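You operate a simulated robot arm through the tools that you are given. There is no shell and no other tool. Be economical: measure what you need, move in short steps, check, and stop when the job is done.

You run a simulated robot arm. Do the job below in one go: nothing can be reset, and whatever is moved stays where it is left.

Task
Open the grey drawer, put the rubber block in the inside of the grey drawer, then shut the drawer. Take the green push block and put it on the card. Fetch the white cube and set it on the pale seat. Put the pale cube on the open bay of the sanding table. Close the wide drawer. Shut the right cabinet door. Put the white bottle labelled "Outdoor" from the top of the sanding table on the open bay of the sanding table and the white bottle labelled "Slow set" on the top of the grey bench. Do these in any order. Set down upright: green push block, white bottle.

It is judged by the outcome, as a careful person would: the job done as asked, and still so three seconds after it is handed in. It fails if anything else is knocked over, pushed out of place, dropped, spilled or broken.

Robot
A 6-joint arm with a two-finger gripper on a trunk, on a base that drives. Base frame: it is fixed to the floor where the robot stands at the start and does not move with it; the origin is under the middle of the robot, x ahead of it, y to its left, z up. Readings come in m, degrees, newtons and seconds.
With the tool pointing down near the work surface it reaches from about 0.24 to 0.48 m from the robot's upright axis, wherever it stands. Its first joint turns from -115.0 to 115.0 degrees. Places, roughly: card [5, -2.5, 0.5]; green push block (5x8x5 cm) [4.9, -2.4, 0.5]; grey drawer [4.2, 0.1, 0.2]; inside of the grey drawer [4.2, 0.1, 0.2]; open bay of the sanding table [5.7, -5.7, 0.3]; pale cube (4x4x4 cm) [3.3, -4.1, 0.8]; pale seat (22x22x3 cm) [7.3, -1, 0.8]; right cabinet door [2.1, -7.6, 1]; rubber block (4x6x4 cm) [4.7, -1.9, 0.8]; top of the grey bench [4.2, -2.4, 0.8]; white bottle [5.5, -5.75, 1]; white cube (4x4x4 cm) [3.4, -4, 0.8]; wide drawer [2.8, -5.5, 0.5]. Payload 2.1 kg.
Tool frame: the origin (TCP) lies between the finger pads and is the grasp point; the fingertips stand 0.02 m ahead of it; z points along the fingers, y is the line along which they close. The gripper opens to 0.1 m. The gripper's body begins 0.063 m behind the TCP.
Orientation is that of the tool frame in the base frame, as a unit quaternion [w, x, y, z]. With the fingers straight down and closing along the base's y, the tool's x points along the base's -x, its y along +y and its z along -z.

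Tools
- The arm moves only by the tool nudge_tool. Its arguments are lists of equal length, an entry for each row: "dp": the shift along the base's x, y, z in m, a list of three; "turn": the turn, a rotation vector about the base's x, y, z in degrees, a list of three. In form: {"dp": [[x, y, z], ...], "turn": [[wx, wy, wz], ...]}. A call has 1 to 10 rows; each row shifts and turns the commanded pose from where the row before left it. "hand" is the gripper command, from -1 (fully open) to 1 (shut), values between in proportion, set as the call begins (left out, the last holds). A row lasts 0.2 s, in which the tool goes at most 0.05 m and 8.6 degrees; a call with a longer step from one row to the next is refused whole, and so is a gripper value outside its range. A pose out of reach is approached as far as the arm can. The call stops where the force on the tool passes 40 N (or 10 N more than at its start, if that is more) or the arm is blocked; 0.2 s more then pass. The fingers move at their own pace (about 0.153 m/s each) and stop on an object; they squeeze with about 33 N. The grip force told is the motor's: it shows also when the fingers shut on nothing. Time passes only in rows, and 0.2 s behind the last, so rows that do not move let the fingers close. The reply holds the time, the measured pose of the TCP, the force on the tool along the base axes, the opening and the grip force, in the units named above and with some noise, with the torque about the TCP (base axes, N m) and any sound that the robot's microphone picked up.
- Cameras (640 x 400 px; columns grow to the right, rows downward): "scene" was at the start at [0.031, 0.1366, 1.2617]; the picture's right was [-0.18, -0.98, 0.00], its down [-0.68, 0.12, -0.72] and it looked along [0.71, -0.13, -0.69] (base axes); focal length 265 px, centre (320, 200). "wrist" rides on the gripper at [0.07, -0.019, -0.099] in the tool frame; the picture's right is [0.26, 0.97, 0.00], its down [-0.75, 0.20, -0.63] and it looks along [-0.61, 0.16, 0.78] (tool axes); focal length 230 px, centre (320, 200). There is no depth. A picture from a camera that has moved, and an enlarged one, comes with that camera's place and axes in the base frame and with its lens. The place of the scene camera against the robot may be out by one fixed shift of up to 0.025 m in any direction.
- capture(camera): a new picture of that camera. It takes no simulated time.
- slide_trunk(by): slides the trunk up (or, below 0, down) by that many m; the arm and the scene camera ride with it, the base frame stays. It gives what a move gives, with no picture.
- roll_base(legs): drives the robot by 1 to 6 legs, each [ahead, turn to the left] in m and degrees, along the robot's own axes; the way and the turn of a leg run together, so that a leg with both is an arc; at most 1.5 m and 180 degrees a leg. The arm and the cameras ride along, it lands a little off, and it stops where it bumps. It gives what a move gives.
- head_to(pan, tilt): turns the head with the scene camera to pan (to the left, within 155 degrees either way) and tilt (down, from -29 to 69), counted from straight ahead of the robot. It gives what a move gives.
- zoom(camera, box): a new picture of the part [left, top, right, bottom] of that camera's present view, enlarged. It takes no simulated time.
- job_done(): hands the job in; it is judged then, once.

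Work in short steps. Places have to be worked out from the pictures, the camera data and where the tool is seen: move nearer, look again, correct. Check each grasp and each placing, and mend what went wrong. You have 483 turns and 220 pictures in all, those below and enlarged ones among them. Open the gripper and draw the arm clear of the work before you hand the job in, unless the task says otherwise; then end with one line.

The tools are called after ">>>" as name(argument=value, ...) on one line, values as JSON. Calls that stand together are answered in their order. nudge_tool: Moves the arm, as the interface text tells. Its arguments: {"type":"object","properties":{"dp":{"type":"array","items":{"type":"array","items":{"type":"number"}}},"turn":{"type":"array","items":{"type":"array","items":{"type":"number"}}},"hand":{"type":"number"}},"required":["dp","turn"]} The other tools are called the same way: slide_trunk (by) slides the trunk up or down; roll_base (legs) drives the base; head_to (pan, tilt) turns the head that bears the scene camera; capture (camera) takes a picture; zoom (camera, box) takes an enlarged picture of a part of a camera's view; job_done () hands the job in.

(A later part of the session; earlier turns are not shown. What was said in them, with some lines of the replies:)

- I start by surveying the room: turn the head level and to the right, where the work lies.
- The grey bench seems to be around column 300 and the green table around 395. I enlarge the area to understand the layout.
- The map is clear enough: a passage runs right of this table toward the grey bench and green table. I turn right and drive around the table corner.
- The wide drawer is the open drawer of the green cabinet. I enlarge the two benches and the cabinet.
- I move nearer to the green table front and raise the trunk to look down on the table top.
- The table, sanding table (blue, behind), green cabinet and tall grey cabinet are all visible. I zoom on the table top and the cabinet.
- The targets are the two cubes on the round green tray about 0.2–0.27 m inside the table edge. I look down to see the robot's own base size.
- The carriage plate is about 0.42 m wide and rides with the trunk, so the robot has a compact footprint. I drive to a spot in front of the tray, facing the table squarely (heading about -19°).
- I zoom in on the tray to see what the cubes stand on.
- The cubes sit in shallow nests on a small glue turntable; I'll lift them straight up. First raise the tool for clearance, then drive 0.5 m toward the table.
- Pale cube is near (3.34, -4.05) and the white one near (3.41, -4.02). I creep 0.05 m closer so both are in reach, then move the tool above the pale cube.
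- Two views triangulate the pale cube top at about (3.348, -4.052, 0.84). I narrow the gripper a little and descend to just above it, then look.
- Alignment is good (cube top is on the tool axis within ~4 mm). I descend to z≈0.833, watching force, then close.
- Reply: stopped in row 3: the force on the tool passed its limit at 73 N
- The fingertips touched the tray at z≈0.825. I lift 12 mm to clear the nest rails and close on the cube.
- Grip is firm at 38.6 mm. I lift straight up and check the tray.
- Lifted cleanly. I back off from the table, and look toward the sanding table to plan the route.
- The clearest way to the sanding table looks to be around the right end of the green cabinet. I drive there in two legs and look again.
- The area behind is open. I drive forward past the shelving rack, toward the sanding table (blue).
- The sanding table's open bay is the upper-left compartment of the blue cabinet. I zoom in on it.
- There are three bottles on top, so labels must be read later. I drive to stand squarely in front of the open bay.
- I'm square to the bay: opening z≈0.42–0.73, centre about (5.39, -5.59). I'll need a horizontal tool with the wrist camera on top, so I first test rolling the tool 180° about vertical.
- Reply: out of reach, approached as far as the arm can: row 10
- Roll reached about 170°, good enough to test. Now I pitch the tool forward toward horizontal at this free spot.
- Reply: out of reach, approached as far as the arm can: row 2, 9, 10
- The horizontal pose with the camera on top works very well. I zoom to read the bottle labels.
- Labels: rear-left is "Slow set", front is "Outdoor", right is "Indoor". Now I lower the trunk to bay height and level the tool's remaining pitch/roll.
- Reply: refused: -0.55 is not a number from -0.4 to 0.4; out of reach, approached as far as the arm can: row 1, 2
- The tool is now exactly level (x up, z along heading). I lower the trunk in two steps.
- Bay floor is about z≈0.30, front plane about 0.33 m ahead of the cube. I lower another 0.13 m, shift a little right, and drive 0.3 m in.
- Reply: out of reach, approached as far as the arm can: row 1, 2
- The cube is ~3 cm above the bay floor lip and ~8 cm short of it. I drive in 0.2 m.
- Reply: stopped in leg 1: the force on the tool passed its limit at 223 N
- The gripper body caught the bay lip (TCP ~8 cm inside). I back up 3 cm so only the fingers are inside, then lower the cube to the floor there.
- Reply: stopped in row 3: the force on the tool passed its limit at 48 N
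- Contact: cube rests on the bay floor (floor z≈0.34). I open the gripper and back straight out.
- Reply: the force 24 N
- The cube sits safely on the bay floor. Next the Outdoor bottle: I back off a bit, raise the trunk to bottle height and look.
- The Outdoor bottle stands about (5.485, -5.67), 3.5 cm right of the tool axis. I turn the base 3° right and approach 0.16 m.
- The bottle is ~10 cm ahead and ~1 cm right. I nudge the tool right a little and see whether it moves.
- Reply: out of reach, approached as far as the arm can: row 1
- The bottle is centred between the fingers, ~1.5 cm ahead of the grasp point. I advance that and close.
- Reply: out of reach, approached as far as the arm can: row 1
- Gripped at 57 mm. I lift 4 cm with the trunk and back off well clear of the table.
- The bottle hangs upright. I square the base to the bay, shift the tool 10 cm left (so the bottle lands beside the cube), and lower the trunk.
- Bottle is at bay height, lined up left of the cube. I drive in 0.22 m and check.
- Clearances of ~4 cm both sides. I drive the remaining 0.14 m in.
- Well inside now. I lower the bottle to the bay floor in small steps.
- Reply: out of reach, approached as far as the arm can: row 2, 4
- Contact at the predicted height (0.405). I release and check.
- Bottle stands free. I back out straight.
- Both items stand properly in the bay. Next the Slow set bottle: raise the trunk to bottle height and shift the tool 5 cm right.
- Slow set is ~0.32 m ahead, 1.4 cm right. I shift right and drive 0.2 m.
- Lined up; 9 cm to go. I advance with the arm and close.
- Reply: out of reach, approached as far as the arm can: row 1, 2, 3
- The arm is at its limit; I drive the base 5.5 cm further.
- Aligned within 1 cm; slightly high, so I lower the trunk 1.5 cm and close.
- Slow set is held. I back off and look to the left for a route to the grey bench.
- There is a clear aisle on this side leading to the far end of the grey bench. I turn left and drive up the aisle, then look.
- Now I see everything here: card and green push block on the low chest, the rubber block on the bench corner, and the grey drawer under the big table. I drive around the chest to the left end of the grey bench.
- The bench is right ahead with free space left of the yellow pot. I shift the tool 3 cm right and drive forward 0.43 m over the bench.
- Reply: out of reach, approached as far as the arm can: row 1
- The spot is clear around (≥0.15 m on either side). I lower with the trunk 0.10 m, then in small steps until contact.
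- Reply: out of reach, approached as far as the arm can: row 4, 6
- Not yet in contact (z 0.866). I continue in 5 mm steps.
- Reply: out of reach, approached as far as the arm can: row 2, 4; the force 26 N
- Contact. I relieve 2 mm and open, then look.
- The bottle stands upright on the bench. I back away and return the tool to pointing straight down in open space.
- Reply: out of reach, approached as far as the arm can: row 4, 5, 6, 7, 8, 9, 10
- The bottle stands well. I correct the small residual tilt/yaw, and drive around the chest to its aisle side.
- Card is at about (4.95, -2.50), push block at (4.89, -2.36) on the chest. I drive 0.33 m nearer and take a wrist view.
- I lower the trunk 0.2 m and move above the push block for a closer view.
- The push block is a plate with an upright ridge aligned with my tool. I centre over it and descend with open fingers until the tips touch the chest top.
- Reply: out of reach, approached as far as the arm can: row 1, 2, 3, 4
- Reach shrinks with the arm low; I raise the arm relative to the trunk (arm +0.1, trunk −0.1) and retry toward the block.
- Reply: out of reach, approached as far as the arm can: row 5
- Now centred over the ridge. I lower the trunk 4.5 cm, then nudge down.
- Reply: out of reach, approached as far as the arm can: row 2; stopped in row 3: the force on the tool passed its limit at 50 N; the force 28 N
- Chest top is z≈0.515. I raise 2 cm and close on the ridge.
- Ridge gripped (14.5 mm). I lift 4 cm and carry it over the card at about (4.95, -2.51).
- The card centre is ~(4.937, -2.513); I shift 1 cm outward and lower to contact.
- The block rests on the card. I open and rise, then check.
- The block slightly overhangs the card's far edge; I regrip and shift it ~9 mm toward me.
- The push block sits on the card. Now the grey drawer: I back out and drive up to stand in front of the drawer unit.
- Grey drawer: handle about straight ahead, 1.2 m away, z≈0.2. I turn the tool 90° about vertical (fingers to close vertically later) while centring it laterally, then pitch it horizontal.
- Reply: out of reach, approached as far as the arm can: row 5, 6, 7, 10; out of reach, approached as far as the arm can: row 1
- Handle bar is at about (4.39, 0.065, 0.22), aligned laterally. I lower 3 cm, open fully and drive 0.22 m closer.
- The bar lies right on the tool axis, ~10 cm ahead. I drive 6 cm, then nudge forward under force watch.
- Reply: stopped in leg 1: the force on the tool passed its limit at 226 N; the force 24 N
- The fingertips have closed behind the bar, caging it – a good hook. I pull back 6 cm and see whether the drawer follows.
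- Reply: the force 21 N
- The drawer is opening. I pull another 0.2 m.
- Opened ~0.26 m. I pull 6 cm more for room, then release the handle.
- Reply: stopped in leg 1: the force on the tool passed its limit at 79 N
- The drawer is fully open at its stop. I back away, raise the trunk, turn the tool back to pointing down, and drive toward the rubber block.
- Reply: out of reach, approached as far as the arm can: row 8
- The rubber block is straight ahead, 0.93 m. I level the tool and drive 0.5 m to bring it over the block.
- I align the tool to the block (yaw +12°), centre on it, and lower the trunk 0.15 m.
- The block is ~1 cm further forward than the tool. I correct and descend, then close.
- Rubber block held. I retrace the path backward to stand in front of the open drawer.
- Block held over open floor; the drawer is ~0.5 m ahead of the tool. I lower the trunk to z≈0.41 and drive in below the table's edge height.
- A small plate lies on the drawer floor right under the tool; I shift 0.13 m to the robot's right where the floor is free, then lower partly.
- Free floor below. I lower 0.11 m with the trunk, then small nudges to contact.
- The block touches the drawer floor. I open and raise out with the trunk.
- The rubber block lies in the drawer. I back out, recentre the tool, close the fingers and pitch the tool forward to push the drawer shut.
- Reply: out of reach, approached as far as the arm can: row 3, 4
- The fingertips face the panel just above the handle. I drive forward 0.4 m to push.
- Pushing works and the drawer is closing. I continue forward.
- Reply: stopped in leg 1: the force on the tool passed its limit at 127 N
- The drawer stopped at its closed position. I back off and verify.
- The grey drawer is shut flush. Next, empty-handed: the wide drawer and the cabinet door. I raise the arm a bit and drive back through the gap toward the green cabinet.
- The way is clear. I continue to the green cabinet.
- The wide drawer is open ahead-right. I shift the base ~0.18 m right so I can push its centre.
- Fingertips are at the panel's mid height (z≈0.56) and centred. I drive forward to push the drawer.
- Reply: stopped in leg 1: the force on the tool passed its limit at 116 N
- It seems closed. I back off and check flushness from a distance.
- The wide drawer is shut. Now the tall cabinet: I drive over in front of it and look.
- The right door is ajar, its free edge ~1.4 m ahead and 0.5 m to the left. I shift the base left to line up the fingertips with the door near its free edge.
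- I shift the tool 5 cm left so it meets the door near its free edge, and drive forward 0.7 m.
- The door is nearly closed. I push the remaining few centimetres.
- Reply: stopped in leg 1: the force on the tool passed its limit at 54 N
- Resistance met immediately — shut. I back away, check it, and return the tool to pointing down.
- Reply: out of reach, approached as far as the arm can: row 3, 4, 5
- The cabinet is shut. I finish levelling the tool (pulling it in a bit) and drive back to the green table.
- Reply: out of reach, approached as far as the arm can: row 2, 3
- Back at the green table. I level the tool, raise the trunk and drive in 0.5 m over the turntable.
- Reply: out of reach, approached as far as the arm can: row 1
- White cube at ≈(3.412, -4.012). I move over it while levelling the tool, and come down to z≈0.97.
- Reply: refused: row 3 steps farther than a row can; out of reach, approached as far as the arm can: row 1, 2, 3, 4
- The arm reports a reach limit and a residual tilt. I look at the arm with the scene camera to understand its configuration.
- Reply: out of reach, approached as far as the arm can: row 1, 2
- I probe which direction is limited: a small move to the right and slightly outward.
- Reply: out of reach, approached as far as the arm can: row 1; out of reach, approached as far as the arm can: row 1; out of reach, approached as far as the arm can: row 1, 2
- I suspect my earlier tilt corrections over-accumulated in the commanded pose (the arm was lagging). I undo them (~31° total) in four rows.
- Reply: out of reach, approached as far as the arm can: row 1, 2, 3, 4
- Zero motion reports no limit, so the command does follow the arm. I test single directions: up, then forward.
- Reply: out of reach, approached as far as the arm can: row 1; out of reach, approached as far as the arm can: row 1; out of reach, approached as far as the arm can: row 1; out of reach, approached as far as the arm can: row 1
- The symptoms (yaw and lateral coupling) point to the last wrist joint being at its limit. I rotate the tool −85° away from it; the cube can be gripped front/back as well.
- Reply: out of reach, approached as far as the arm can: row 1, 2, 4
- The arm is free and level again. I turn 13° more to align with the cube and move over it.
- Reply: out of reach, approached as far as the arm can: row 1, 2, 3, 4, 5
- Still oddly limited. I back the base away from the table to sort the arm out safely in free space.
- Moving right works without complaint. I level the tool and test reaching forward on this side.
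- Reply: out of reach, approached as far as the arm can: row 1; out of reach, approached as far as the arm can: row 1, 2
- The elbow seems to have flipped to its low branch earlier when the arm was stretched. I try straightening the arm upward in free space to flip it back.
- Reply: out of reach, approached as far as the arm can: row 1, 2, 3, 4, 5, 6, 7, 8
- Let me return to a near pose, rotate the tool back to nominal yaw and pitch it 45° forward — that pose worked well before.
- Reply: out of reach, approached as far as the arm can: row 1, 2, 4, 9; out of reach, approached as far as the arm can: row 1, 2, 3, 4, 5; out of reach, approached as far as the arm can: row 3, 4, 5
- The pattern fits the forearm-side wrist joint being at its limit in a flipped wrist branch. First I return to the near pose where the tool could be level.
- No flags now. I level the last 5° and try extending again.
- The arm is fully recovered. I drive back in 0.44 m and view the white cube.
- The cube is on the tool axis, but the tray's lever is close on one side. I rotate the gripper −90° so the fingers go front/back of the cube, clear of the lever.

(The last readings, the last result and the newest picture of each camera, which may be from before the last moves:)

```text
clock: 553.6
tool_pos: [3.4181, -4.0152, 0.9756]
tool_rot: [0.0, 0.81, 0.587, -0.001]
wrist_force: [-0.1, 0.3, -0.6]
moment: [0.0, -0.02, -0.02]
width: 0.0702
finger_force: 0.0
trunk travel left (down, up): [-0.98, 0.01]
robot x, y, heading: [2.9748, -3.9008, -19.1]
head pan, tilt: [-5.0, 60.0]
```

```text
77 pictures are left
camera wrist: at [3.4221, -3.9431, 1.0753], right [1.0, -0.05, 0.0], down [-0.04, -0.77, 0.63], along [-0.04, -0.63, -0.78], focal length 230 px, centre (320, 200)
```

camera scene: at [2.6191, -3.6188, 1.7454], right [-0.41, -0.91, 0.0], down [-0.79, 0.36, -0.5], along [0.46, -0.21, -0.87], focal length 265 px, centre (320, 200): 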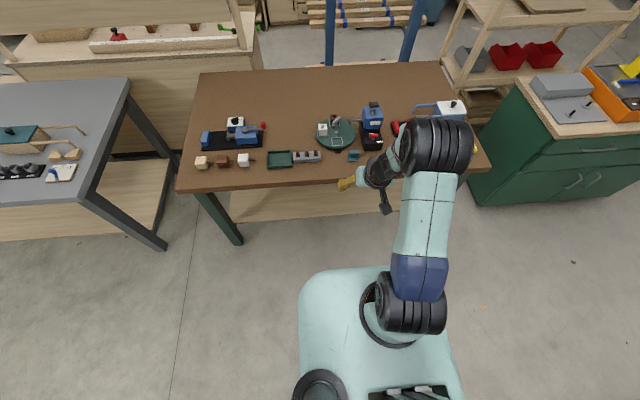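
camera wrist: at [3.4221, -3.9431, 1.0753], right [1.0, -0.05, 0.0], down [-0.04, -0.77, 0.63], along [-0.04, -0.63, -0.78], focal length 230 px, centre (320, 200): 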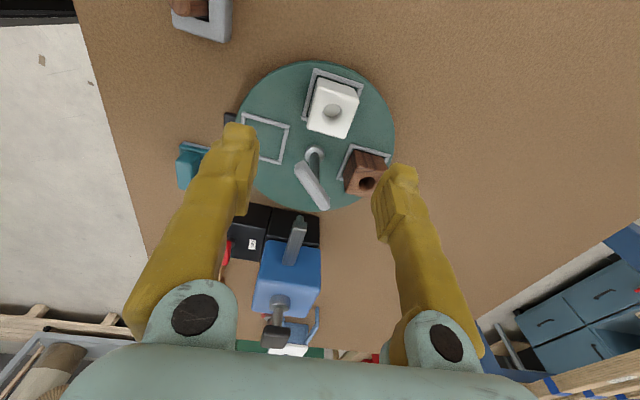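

I shift slightly toward the cube's measured centre and descend to 0.905 to recheck.

>>> nudge_tool(dp=[[0.008, 0.005, -0.03], [0, 0, -0.04]], turn=[[0, 0, 0], [0, 0, 0]])

>>> capture(camera="wrist")

```text
clock: 554.2
tool_pos: [3.4026, -4.006, 0.9373]
tool_rot: [0.001, 0.809, 0.587, -0.001]
wrist_force: [-0.2, -0.1, -0.9]
moment: [-0.02, -0.01, -0.02]
width: 0.0702
finger_force: 0.1
out of reach, approached as far as the arm can: row 1, 2
trunk travel left (down, up): [-0.98, 0.01]
robot x, y, heading: [2.974, -3.9017, -18.9]
head pan, tilt: [-5.0, 60.0]
```

```text
76 pictures are left
camera wrist: at [3.4067, -3.9342, 1.0358], right [1.0, -0.05, 0.0], down [-0.04, -0.77, 0.63], along [-0.03, -0.63, -0.78], focal length 230 px, centre (320, 200)
```

wrist: 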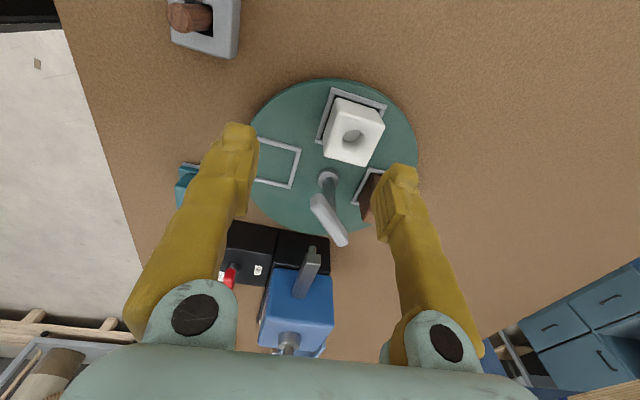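

Reach shrinks when the arm works low; I raise the arm, centre over the cube, and lower with the trunk instead.

>>> nudge_tool(dp=[[0, 0, 0.04], [0, 0, 0.045], [0.022, -0.004, 0.02], [0, 0, 0]], turn=[[0, 0, 0], [0, 0, 0], [0, 0, 0], [0, 0, 0]])

>>> slide_trunk(by=-0.12)

>>> capture(camera="wrist")

```text
clock: 555.2
tool_pos: [3.4256, -4.0095, 1.0425]
tool_rot: [0.001, 0.808, 0.589, -0.001]
wrist_force: [-0.4, 0.0, -0.1]
moment: [-0.01, 0.0, -0.01]
width: 0.07
finger_force: 0.0
trunk travel left (down, up): [-0.98, 0.01]
robot x, y, heading: [2.975, -3.9022, -19.2]
head pan, tilt: [-5.0, 60.0]
```

```text
clock: 556.7
tool_pos: [3.4259, -4.0089, 0.9211]
tool_rot: [0.0, 0.809, 0.588, -0.002]
wrist_force: [0.8, 0.5, -0.5]
moment: [0.02, 0.01, 0.03]
width: 0.0702
finger_force: 0.1
trunk travel left (down, up): [-0.86, 0.13]
robot x, y, heading: [2.9748, -3.9004, -19.2]
head pan, tilt: [-5.0, 60.0]
```

```text
75 pictures are left
camera wrist: at [3.429, -3.9382, 1.0205], right [1.0, -0.05, 0.0], down [-0.04, -0.77, 0.63], along [-0.03, -0.63, -0.78], focal length 230 px, centre (320, 200)
```

wrist: 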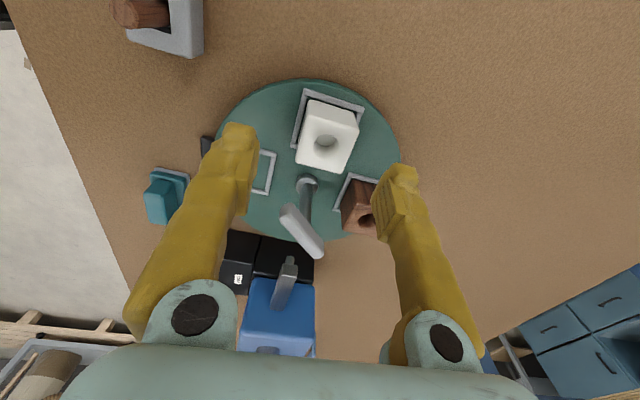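

Aligned within 5 mm and clear of the brown cube and lever. I nudge +4 mm in x, lower 6.5 cm by trunk, and close.

>>> nudge_tool(dp=[[0.004, -0.0005, 0]], turn=[[0, 0, 0]])

>>> slide_trunk(by=-0.063)

>>> zoom(camera="wrist", box=[180, 60, 460, 260])

```text
clock: 557.1
tool_pos: [3.4295, -4.0104, 0.9215]
tool_rot: [0.001, 0.809, 0.588, -0.001]
wrist_force: [-0.5, -0.8, -0.3]
moment: [-0.03, 0.02, -0.02]
width: 0.0701
finger_force: 0.1
trunk travel left (down, up): [-0.86, 0.13]
robot x, y, heading: [2.9777, -3.9021, -19.1]
head pan, tilt: [-5.0, 60.0]
```

```text
clock: 558.1
tool_pos: [3.4291, -4.0098, 0.8597]
tool_rot: [0.0, 0.809, 0.588, -0.001]
wrist_force: [0.2, 0.6, 0.3]
moment: [0.01, 0.0, 0.0]
width: 0.07
finger_force: 0.0
trunk travel left (down, up): [-0.797, 0.193]
robot x, y, heading: [2.9762, -3.8977, -19.0]
head pan, tilt: [-5.0, 60.0]
```

```text
2.00 times, centred on (320, 160) of wrist
camera zoom: at [3.4332, -3.9389, 0.9576], right [1.0, -0.05, 0.0], down [-0.04, -0.77, 0.63], along [-0.03, -0.63, -0.78], focal length 460 px, centre (320, 280)
```

zoom: 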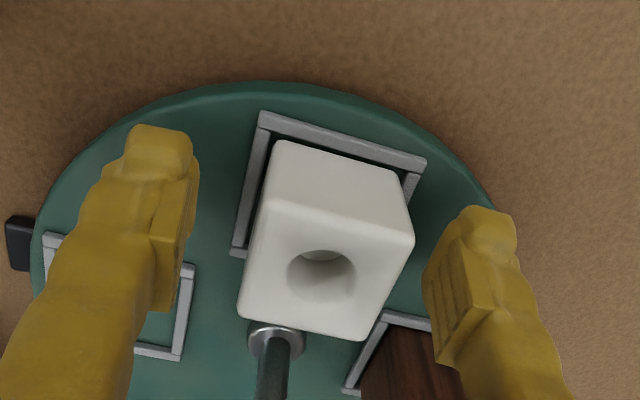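

>>> nudge_tool(dp=[[0, 0, -0.004], [0, 0, 0]], turn=[[0, 0, 0], [0, 0, 0]])

>>> nudge_tool(dp=[[0, 0, 0], [0, 0, 0], [0, 0, 0]], turn=[[0, 0, 0], [0, 0, 0], [0, 0, 0]], hand=0.6)

>>> slide_trunk(by=0.18)

>>> capture(camera="wrist")

```text
clock: 558.7
tool_pos: [3.4285, -4.0099, 0.8547]
tool_rot: [0.001, 0.81, 0.587, 0.0]
wrist_force: [0.2, 1.1, -0.2]
moment: [0.01, -0.03, -0.02]
width: 0.0697
finger_force: 0.0
trunk travel left (down, up): [-0.797, 0.193]
robot x, y, heading: [2.9751, -3.8997, -19.5]
head pan, tilt: [-5.0, 60.0]
```

```text
clock: 559.5
tool_pos: [3.4289, -4.0095, 0.856]
tool_rot: [0.0, 0.808, 0.589, -0.001]
wrist_force: [0.0, 0.7, 0.7]
moment: [0.02, 0.01, -0.01]
width: 0.0384
finger_force: 33.2
trunk travel left (down, up): [-0.797, 0.193]
robot x, y, heading: [2.974, -3.8999, -19.3]
head pan, tilt: [-5.0, 60.0]
```

```text
clock: 561.5
tool_pos: [3.4297, -4.0113, 1.0348]
tool_rot: [0.0, 0.809, 0.588, -0.001]
wrist_force: [0.3, 0.1, -0.1]
moment: [0.0, -0.04, 0.02]
width: 0.0384
finger_force: 32.7
trunk travel left (down, up): [-0.977, 0.013]
robot x, y, heading: [2.9752, -3.901, -18.9]
head pan, tilt: [-5.0, 60.0]
```

```text
73 pictures are left
camera wrist: at [3.4332, -3.9388, 1.1335], right [1.0, -0.05, 0.0], down [-0.04, -0.77, 0.63], along [-0.03, -0.63, -0.78], focal length 230 px, centre (320, 200)
```

wrist: 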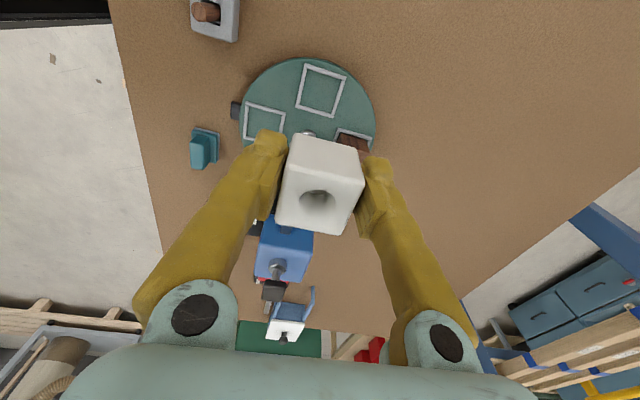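

White cube held, tray undisturbed. I back out and drive toward the pale seat area via the gap between the benches.

>>> roll_base(legs=[[-0.47, 0], [0, 97], [0.95, 0], [0.92, 0], [0, -43]])

>>> roll_base(legs=[[0.8, 0], [0.82, 0], [0, -35], [1.3, 0]])

>>> head_to(pan=0, tilt=20)

>>> capture(camera="scene")

```text
clock: 579.4
tool_pos: [3.2718, -1.6138, 1.035]
tool_rot: [0.0, 0.456, 0.89, -0.001]
wrist_force: [-0.1, -0.3, -1.1]
moment: [-0.02, -0.02, 0.03]
width: 0.0383
finger_force: 32.8
trunk travel left (down, up): [-0.977, 0.013]
robot x, y, heading: [2.9174, -1.9135, 34.3]
head pan, tilt: [-5.0, 60.0]
```

```text
clock: 595.5
tool_pos: [6.0161, -1.0102, 1.0358]
tool_rot: [0.0, 0.709, 0.705, -0.001]
wrist_force: [0.0, -0.4, -0.3]
moment: [0.02, -0.02, -0.02]
width: 0.0385
finger_force: 32.9
trunk travel left (down, up): [-0.977, 0.013]
robot x, y, heading: [5.5504, -1.0403, -1.7]
head pan, tilt: [-5.0, 60.0]
```

```text
clock: 596.5
tool_pos: [6.0173, -1.0096, 1.0344]
tool_rot: [0.001, 0.709, 0.706, -0.001]
wrist_force: [-0.6, -0.7, -0.4]
moment: [-0.02, 0.02, -0.02]
width: 0.0384
finger_force: 32.5
trunk travel left (down, up): [-0.977, 0.013]
robot x, y, heading: [5.5522, -1.0442, -1.5]
head pan, tilt: [0.0, 20.0]
```

```text
72 pictures are left
camera scene: at [5.5983, -0.8931, 1.8005], right [-0.03, -1.0, 0.0], down [-0.34, 0.01, -0.94], along [0.94, -0.03, -0.34], focal length 265 px, centre (320, 200)
```

scene: 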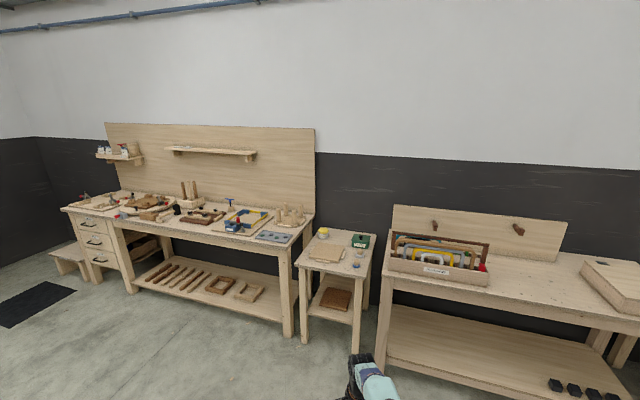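

The pale seat is the square board on the small side table. I zoom in.

>>> zoom(camera="scene", box=[280, 215, 400, 305])

```text
4.44 times, centred on (340, 260) of scene
camera zoom: at [5.5983, -0.8931, 1.8005], right [-0.03, -1.0, 0.0], down [-0.34, 0.01, -0.94], along [0.94, -0.03, -0.34], focal length 1179 px, centre (231, -67)
```

zoom: 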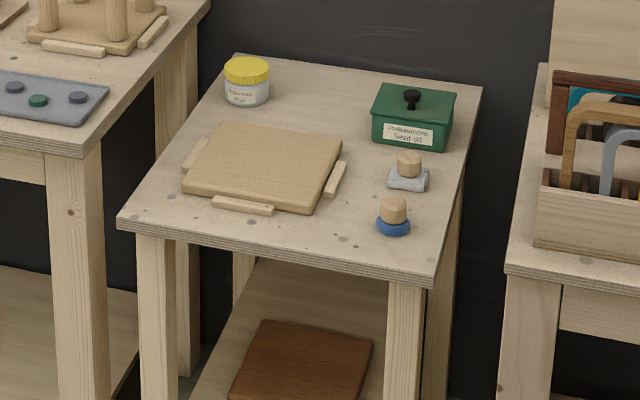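

The seat is clear. I drive to a spot squarely in front of it.

>>> roll_base(legs=[[0, 18.5], [0.95, 0], [0, -35]])

>>> head_to(pan=0, tilt=50)

>>> capture(camera="scene")

>>> capture(camera="wrist")

```text
clock: 604.2
tool_pos: [6.9179, -0.8586, 1.035]
tool_rot: [0.001, 0.801, 0.598, -0.001]
wrist_force: [0.0, 0.2, -0.6]
moment: [-0.02, -0.01, 0.02]
width: 0.0387
finger_force: 32.9
trunk travel left (down, up): [-0.977, 0.013]
robot x, y, heading: [6.4636, -0.7633, -17.8]
head pan, tilt: [0.0, 20.0]
```

```text
clock: 605.2
tool_pos: [6.9181, -0.8593, 1.0346]
tool_rot: [0.0, 0.802, 0.598, -0.001]
wrist_force: [-0.3, -0.3, -0.3]
moment: [0.01, 0.0, -0.02]
width: 0.0382
finger_force: 32.8
trunk travel left (down, up): [-0.977, 0.013]
robot x, y, heading: [6.4616, -0.765, -17.7]
head pan, tilt: [0.0, 50.0]
```

```text
70 pictures are left
camera scene: at [6.53, -0.6214, 1.7551], right [-0.3, -0.95, 0.0], down [-0.73, 0.23, -0.64], along [0.61, -0.2, -0.77], focal length 265 px, centre (320, 200)
```

scene: 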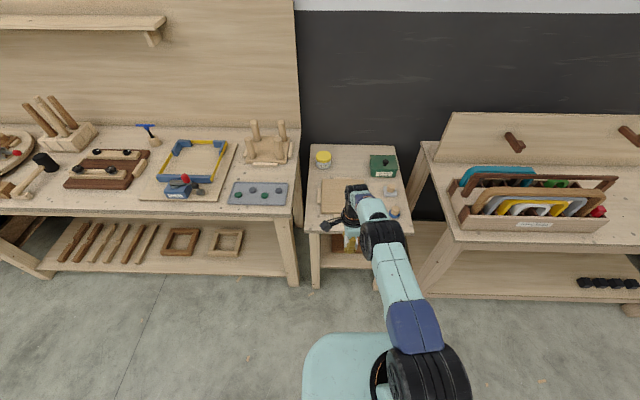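

```text
69 pictures are left
camera wrist: at [6.9198, -0.787, 1.1336], right [1.0, -0.03, 0.0], down [-0.02, -0.78, 0.63], along [-0.02, -0.63, -0.78], focal length 230 px, centre (320, 200)
```

wrist: 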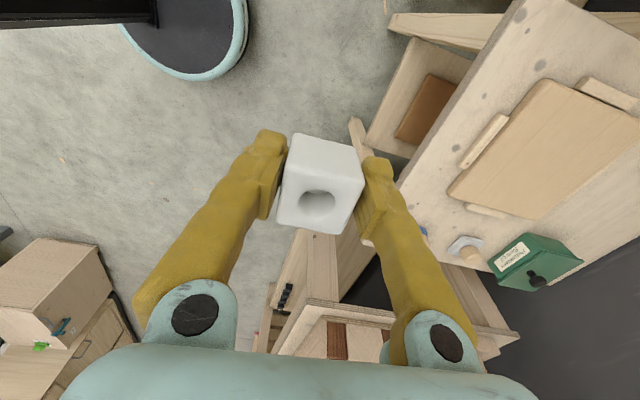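

The seat centre is ~(7.235, -0.97), directly ahead of the held cube by 0.335 m. I drive in and look.

>>> roll_base(legs=[[0.33, 0]])

>>> capture(camera="wrist")

>>> capture(camera="scene")

```text
clock: 607.3
tool_pos: [7.228, -0.9606, 1.0344]
tool_rot: [0.001, 0.802, 0.598, 0.0]
wrist_force: [-0.4, -0.5, 0.5]
moment: [-0.01, 0.0, 0.0]
width: 0.0386
finger_force: 33.0
trunk travel left (down, up): [-0.977, 0.013]
robot x, y, heading: [6.7744, -0.8608, -17.9]
head pan, tilt: [0.0, 50.0]
```

```text
68 pictures are left
camera wrist: at [7.2305, -0.8892, 1.1344], right [1.0, -0.03, 0.0], down [-0.02, -0.78, 0.63], along [-0.02, -0.63, -0.78], focal length 230 px, centre (320, 200)
```

wrist: 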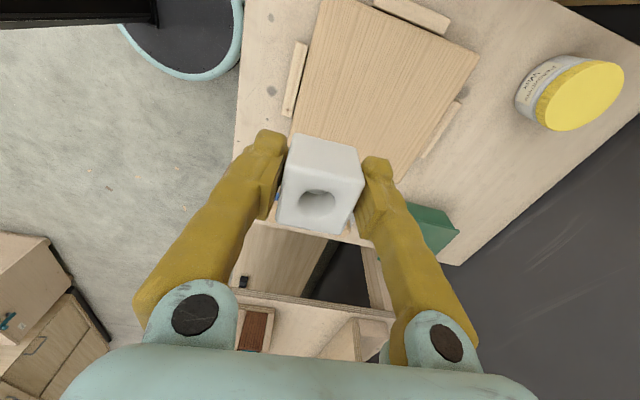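

```text
67 pictures are left
camera scene: at [6.8404, -0.7214, 1.7551], right [-0.31, -0.95, 0.0], down [-0.73, 0.24, -0.64], along [0.61, -0.2, -0.76], focal length 265 px, centre (320, 200)
```

scene: 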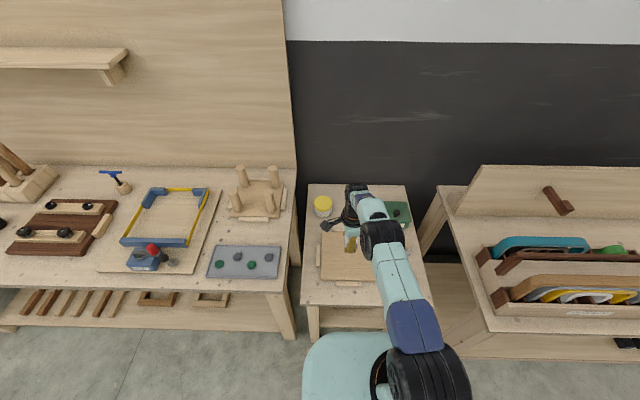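

The seat centre looks about (7.31, -0.97); I creep 7 cm further.

>>> roll_base(legs=[[0.075, 0]])

>>> slide_trunk(by=-0.1)

>>> capture(camera="wrist")

```text
clock: 608.9
tool_pos: [7.3076, -0.9848, 1.0389]
tool_rot: [0.009, 0.803, 0.596, 0.006]
wrist_force: [0.6, -0.4, -0.5]
moment: [0.02, 0.08, 0.0]
width: 0.0384
finger_force: 33.2
trunk travel left (down, up): [-0.977, 0.013]
robot x, y, heading: [6.8431, -0.8851, -18.1]
head pan, tilt: [0.0, 50.0]
stopped in leg 1: the robot was blocked; the commanded pose is now the measured one
```

```text
clock: 610.2
tool_pos: [7.3003, -0.9826, 0.9418]
tool_rot: [0.01, 0.803, 0.596, 0.008]
wrist_force: [0.0, 0.1, -0.6]
moment: [-0.06, -0.02, 0.03]
width: 0.0382
finger_force: 33.4
trunk travel left (down, up): [-0.877, 0.113]
robot x, y, heading: [6.8456, -0.8844, -17.7]
head pan, tilt: [0.0, 50.0]
```

```text
66 pictures are left
camera wrist: at [7.3011, -0.9103, 1.0396], right [1.0, -0.03, 0.03], down [-0.04, -0.77, 0.64], along [0.0, -0.64, -0.77], focal length 230 px, centre (320, 200)
```

wrist: 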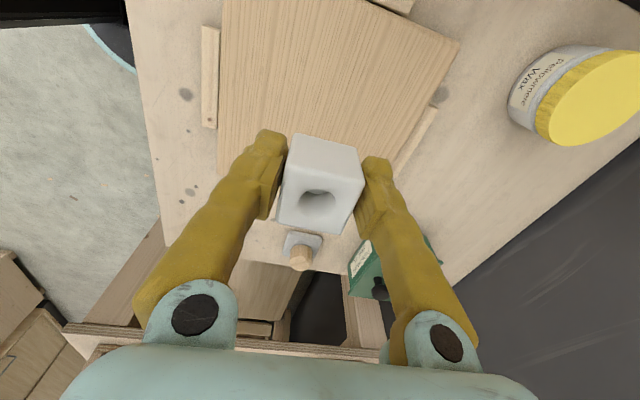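

The cube is over the seat's centre. The base touched the side table, so I ease back 1.5 cm, then lower in small steps.

>>> roll_base(legs=[[-0.015, 0]])

>>> slide_trunk(by=-0.05)

>>> capture(camera="wrist")

```text
clock: 611.0
tool_pos: [7.2889, -0.9786, 0.9404]
tool_rot: [0.01, 0.803, 0.596, 0.008]
wrist_force: [-0.3, 0.2, 0.8]
moment: [-0.02, 0.05, 0.0]
width: 0.0382
finger_force: 32.6
trunk travel left (down, up): [-0.877, 0.113]
robot x, y, heading: [6.8309, -0.8765, -17.7]
head pan, tilt: [0.0, 50.0]
```

```text
clock: 611.9
tool_pos: [7.286, -0.9772, 0.8908]
tool_rot: [0.01, 0.803, 0.596, 0.008]
wrist_force: [-0.1, -0.1, -1.4]
moment: [0.01, -0.02, -0.03]
width: 0.0382
finger_force: 33.3
trunk travel left (down, up): [-0.827, 0.163]
robot x, y, heading: [6.8312, -0.8791, -17.8]
head pan, tilt: [0.0, 50.0]
```

```text
65 pictures are left
camera wrist: at [7.2864, -0.9056, 0.9897], right [1.0, -0.03, 0.03], down [-0.04, -0.77, 0.64], along [0.0, -0.64, -0.77], focal length 230 px, centre (320, 200)
```

wrist: 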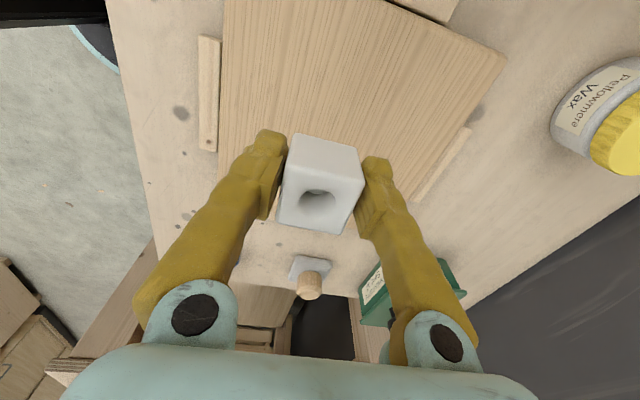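

>>> nudge_tool(dp=[[0.007, 0.022, 0], [0, 0, -0.006], [0, 0, -0.006], [0, 0, -0.006], [0, 0, -0.006], [0, 0, -0.006]], turn=[[0, 0, 0], [0, 0, 0], [0, 0, 0], [0, 0, 0], [0, 0, 0], [0, 0, 0]])

```text
clock: 613.3
tool_pos: [7.2932, -0.9556, 0.8613]
tool_rot: [0.012, 0.803, 0.596, 0.008]
wrist_force: [-0.5, 0.5, 0.0]
moment: [0.0, -0.02, 0.0]
width: 0.0381
finger_force: 33.2
trunk travel left (down, up): [-0.827, 0.163]
robot x, y, heading: [6.8326, -0.8811, -17.9]
head pan, tilt: [0.0, 50.0]
```

>>> nudge_tool(dp=[[0, 0, -0.006], [0, 0, -0.006], [0, 0, -0.006], [0, 0, -0.006], [0, 0, -0.006]], turn=[[0, 0, 0], [0, 0, 0], [0, 0, 0], [0, 0, 0], [0, 0, 0]])

```text
clock: 614.5
tool_pos: [7.2904, -0.9561, 0.8326]
tool_rot: [0.011, 0.803, 0.596, 0.008]
wrist_force: [-0.3, -0.3, -0.3]
moment: [0.02, -0.02, 0.0]
width: 0.0382
finger_force: 33.2
out of reach, approached as far as the arm can: row 4
trunk travel left (down, up): [-0.827, 0.163]
robot x, y, heading: [6.8309, -0.8788, -17.9]
head pan, tilt: [0.0, 50.0]
```

Still no contact at cube bottom ≈0.80; I look to judge the remaining gap.

>>> zoom(camera="wrist", box=[180, 60, 460, 260])

```text
2.00 times, centred on (320, 160) of wrist
camera zoom: at [7.29, -0.8832, 0.9305], right [1.0, -0.03, 0.03], down [-0.04, -0.77, 0.64], along [0.0, -0.64, -0.77], focal length 460 px, centre (320, 280)
```

zoom: 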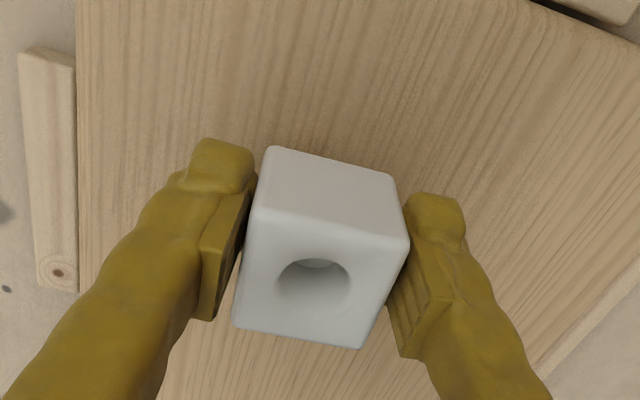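

>>> slide_trunk(by=-0.01)

>>> nudge_tool(dp=[[0, 0, -0.005], [0, 0, -0.005], [0, 0, -0.004]], turn=[[0, 0, 0], [0, 0, 0], [0, 0, 0]])

```text
clock: 615.1
tool_pos: [7.2894, -0.9556, 0.8219]
tool_rot: [0.011, 0.803, 0.596, 0.007]
wrist_force: [-0.2, 0.5, -1.4]
moment: [-0.01, 0.05, -0.01]
width: 0.0383
finger_force: 33.4
trunk travel left (down, up): [-0.817, 0.173]
robot x, y, heading: [6.8325, -0.8784, -17.9]
head pan, tilt: [0.0, 50.0]
```

```text
clock: 615.9
tool_pos: [7.2858, -0.955, 0.8134]
tool_rot: [0.016, 0.802, 0.597, 0.013]
wrist_force: [7.5, -1.0, 29.0]
moment: [-0.14, -0.18, 0.04]
width: 0.0385
finger_force: 32.9
out of reach, approached as far as the arm can: row 2
trunk travel left (down, up): [-0.817, 0.173]
robot x, y, heading: [6.8308, -0.8814, -18.1]
head pan, tilt: [0.0, 50.0]
```

Contact with the seat. I open and lift clear with the trunk, then check.

>>> nudge_tool(dp=[[0, 0, 0.002], [0, 0, 0], [0, 0, 0]], turn=[[0, 0, 0], [0, 0, 0], [0, 0, 0]], hand=-0.4)

>>> slide_trunk(by=0.15)

>>> capture(camera="wrist")

```text
clock: 616.7
tool_pos: [7.2862, -0.9551, 0.8126]
tool_rot: [0.011, 0.803, 0.596, 0.008]
wrist_force: [0.0, 0.8, 0.5]
moment: [0.0, -0.03, 0.01]
width: 0.0701
finger_force: 0.1
trunk travel left (down, up): [-0.817, 0.173]
robot x, y, heading: [6.8313, -0.8805, -17.7]
head pan, tilt: [0.0, 50.0]
```

```text
clock: 618.4
tool_pos: [7.2858, -0.9551, 0.9625]
tool_rot: [0.012, 0.803, 0.596, 0.008]
wrist_force: [0.1, -0.2, -1.0]
moment: [0.0, 0.01, -0.02]
width: 0.0703
finger_force: 0.1
trunk travel left (down, up): [-0.967, 0.023]
robot x, y, heading: [6.8321, -0.8772, -17.9]
head pan, tilt: [0.0, 50.0]
```

```text
63 pictures are left
camera wrist: at [7.2862, -0.8826, 1.0596], right [1.0, -0.03, 0.03], down [-0.04, -0.77, 0.64], along [0.0, -0.64, -0.77], focal length 230 px, centre (320, 200)
```

wrist: 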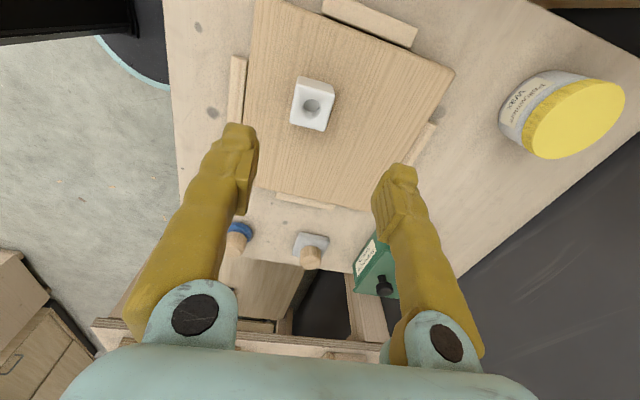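

The white cube sits on the seat. I back away and take a last look.

>>> roll_base(legs=[[-0.5, 0]])

>>> head_to(pan=0, tilt=35)

>>> capture(camera="scene")

>>> head_to(pan=-135, tilt=20)

>>> capture(camera="scene")

```text
clock: 621.4
tool_pos: [6.8117, -0.8021, 0.9605]
tool_rot: [0.01, 0.804, 0.594, 0.007]
wrist_force: [0.1, 0.5, 0.3]
moment: [0.02, 0.03, 0.0]
width: 0.0699
finger_force: 0.0
trunk travel left (down, up): [-0.967, 0.023]
robot x, y, heading: [6.3535, -0.7264, -18.2]
head pan, tilt: [0.0, 50.0]
```

```text
clock: 622.2
tool_pos: [6.8107, -0.8014, 0.9605]
tool_rot: [0.011, 0.805, 0.593, 0.009]
wrist_force: [0.0, 0.0, -0.4]
moment: [0.01, 0.02, 0.0]
width: 0.07
finger_force: 0.0
trunk travel left (down, up): [-0.967, 0.023]
robot x, y, heading: [6.3553, -0.7218, -18.2]
head pan, tilt: [0.0, 35.0]
```

```text
62 pictures are left
camera scene: at [6.4348, -0.5886, 1.7667], right [-0.31, -0.95, 0.0], down [-0.54, 0.18, -0.82], along [0.78, -0.26, -0.57], focal length 265 px, centre (320, 200)
```

scene: 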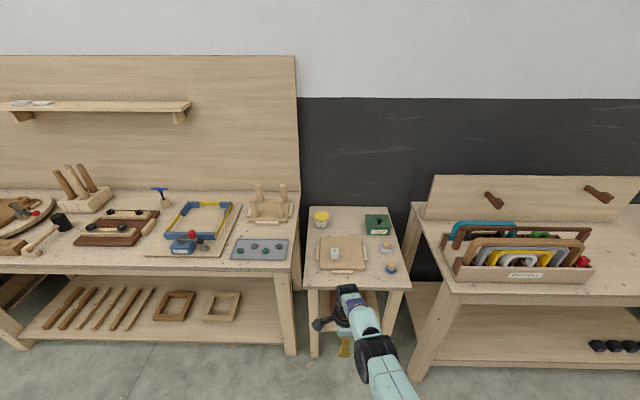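

```text
clock: 624.3
tool_pos: [6.8102, -0.8017, 0.9613]
tool_rot: [0.011, 0.804, 0.594, 0.008]
wrist_force: [-0.6, -0.4, -0.2]
moment: [-0.01, 0.01, -0.02]
width: 0.07
finger_force: 0.0
trunk travel left (down, up): [-0.967, 0.023]
robot x, y, heading: [6.3601, -0.7266, -18.2]
head pan, tilt: [-135.0, 20.0]
```

```text
61 pictures are left
camera scene: at [6.2686, -0.6032, 1.7906], right [-0.45, 0.89, 0.0], down [0.31, 0.15, -0.94], along [-0.84, -0.42, -0.34], focal length 265 px, centre (320, 200)
```

scene: 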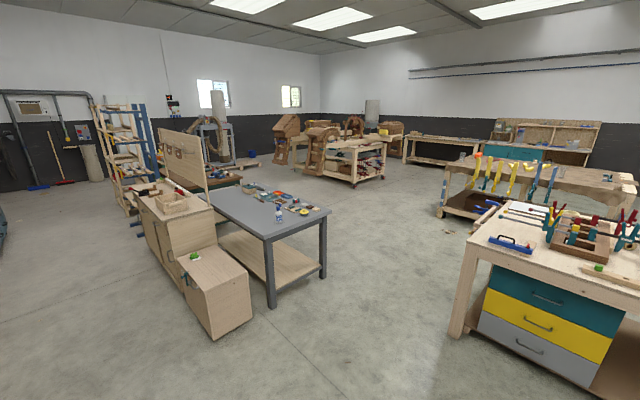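

I zoom to verify the grey drawer and the chest/bench items.

>>> zoom(camera="scene", box=[440, 230, 640, 400])

>>> zoom(camera="scene", box=[150, 170, 340, 300])

```text
2.35 times, centred on (540, 315) of scene
camera zoom: at [6.2686, -0.6032, 1.7906], right [-0.45, 0.89, 0.0], down [0.31, 0.15, -0.94], along [-0.84, -0.42, -0.34], focal length 624 px, centre (-198, -71)
```

zoom: 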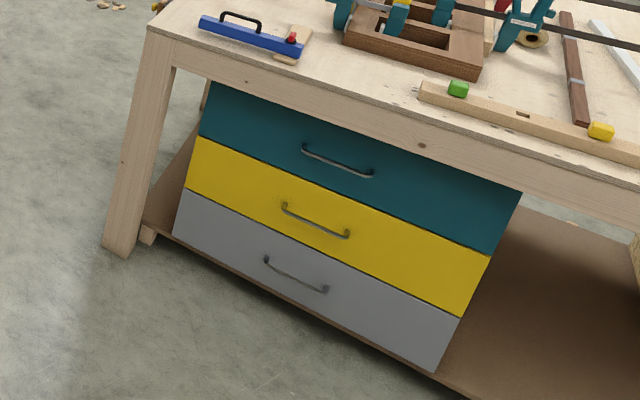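

```text
3.08 times, centred on (245, 235) of scene
camera zoom: at [6.2686, -0.6032, 1.7906], right [-0.45, 0.89, 0.0], down [0.31, 0.15, -0.94], along [-0.84, -0.42, -0.34], focal length 816 px, centre (551, 92)
```

zoom: 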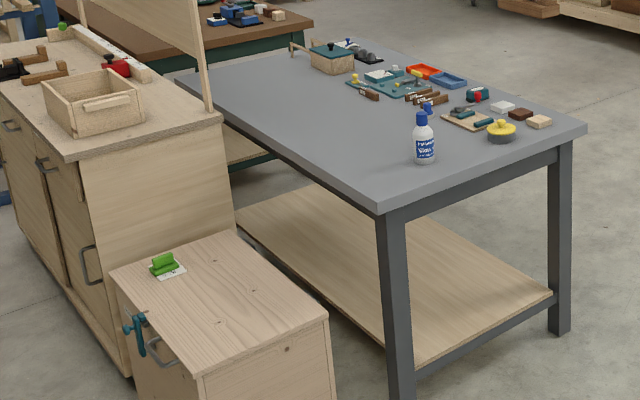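

All of it is in place: the drawers and door are shut, and the bottles, cubes and blocks stand where asked. The gripper is open and the arm is clear, so I hand the job in.

>>> job_done()

```text
The job is handed in.
```

All eight parts of the job are done, and I checked each one in the pictures after finishing it.
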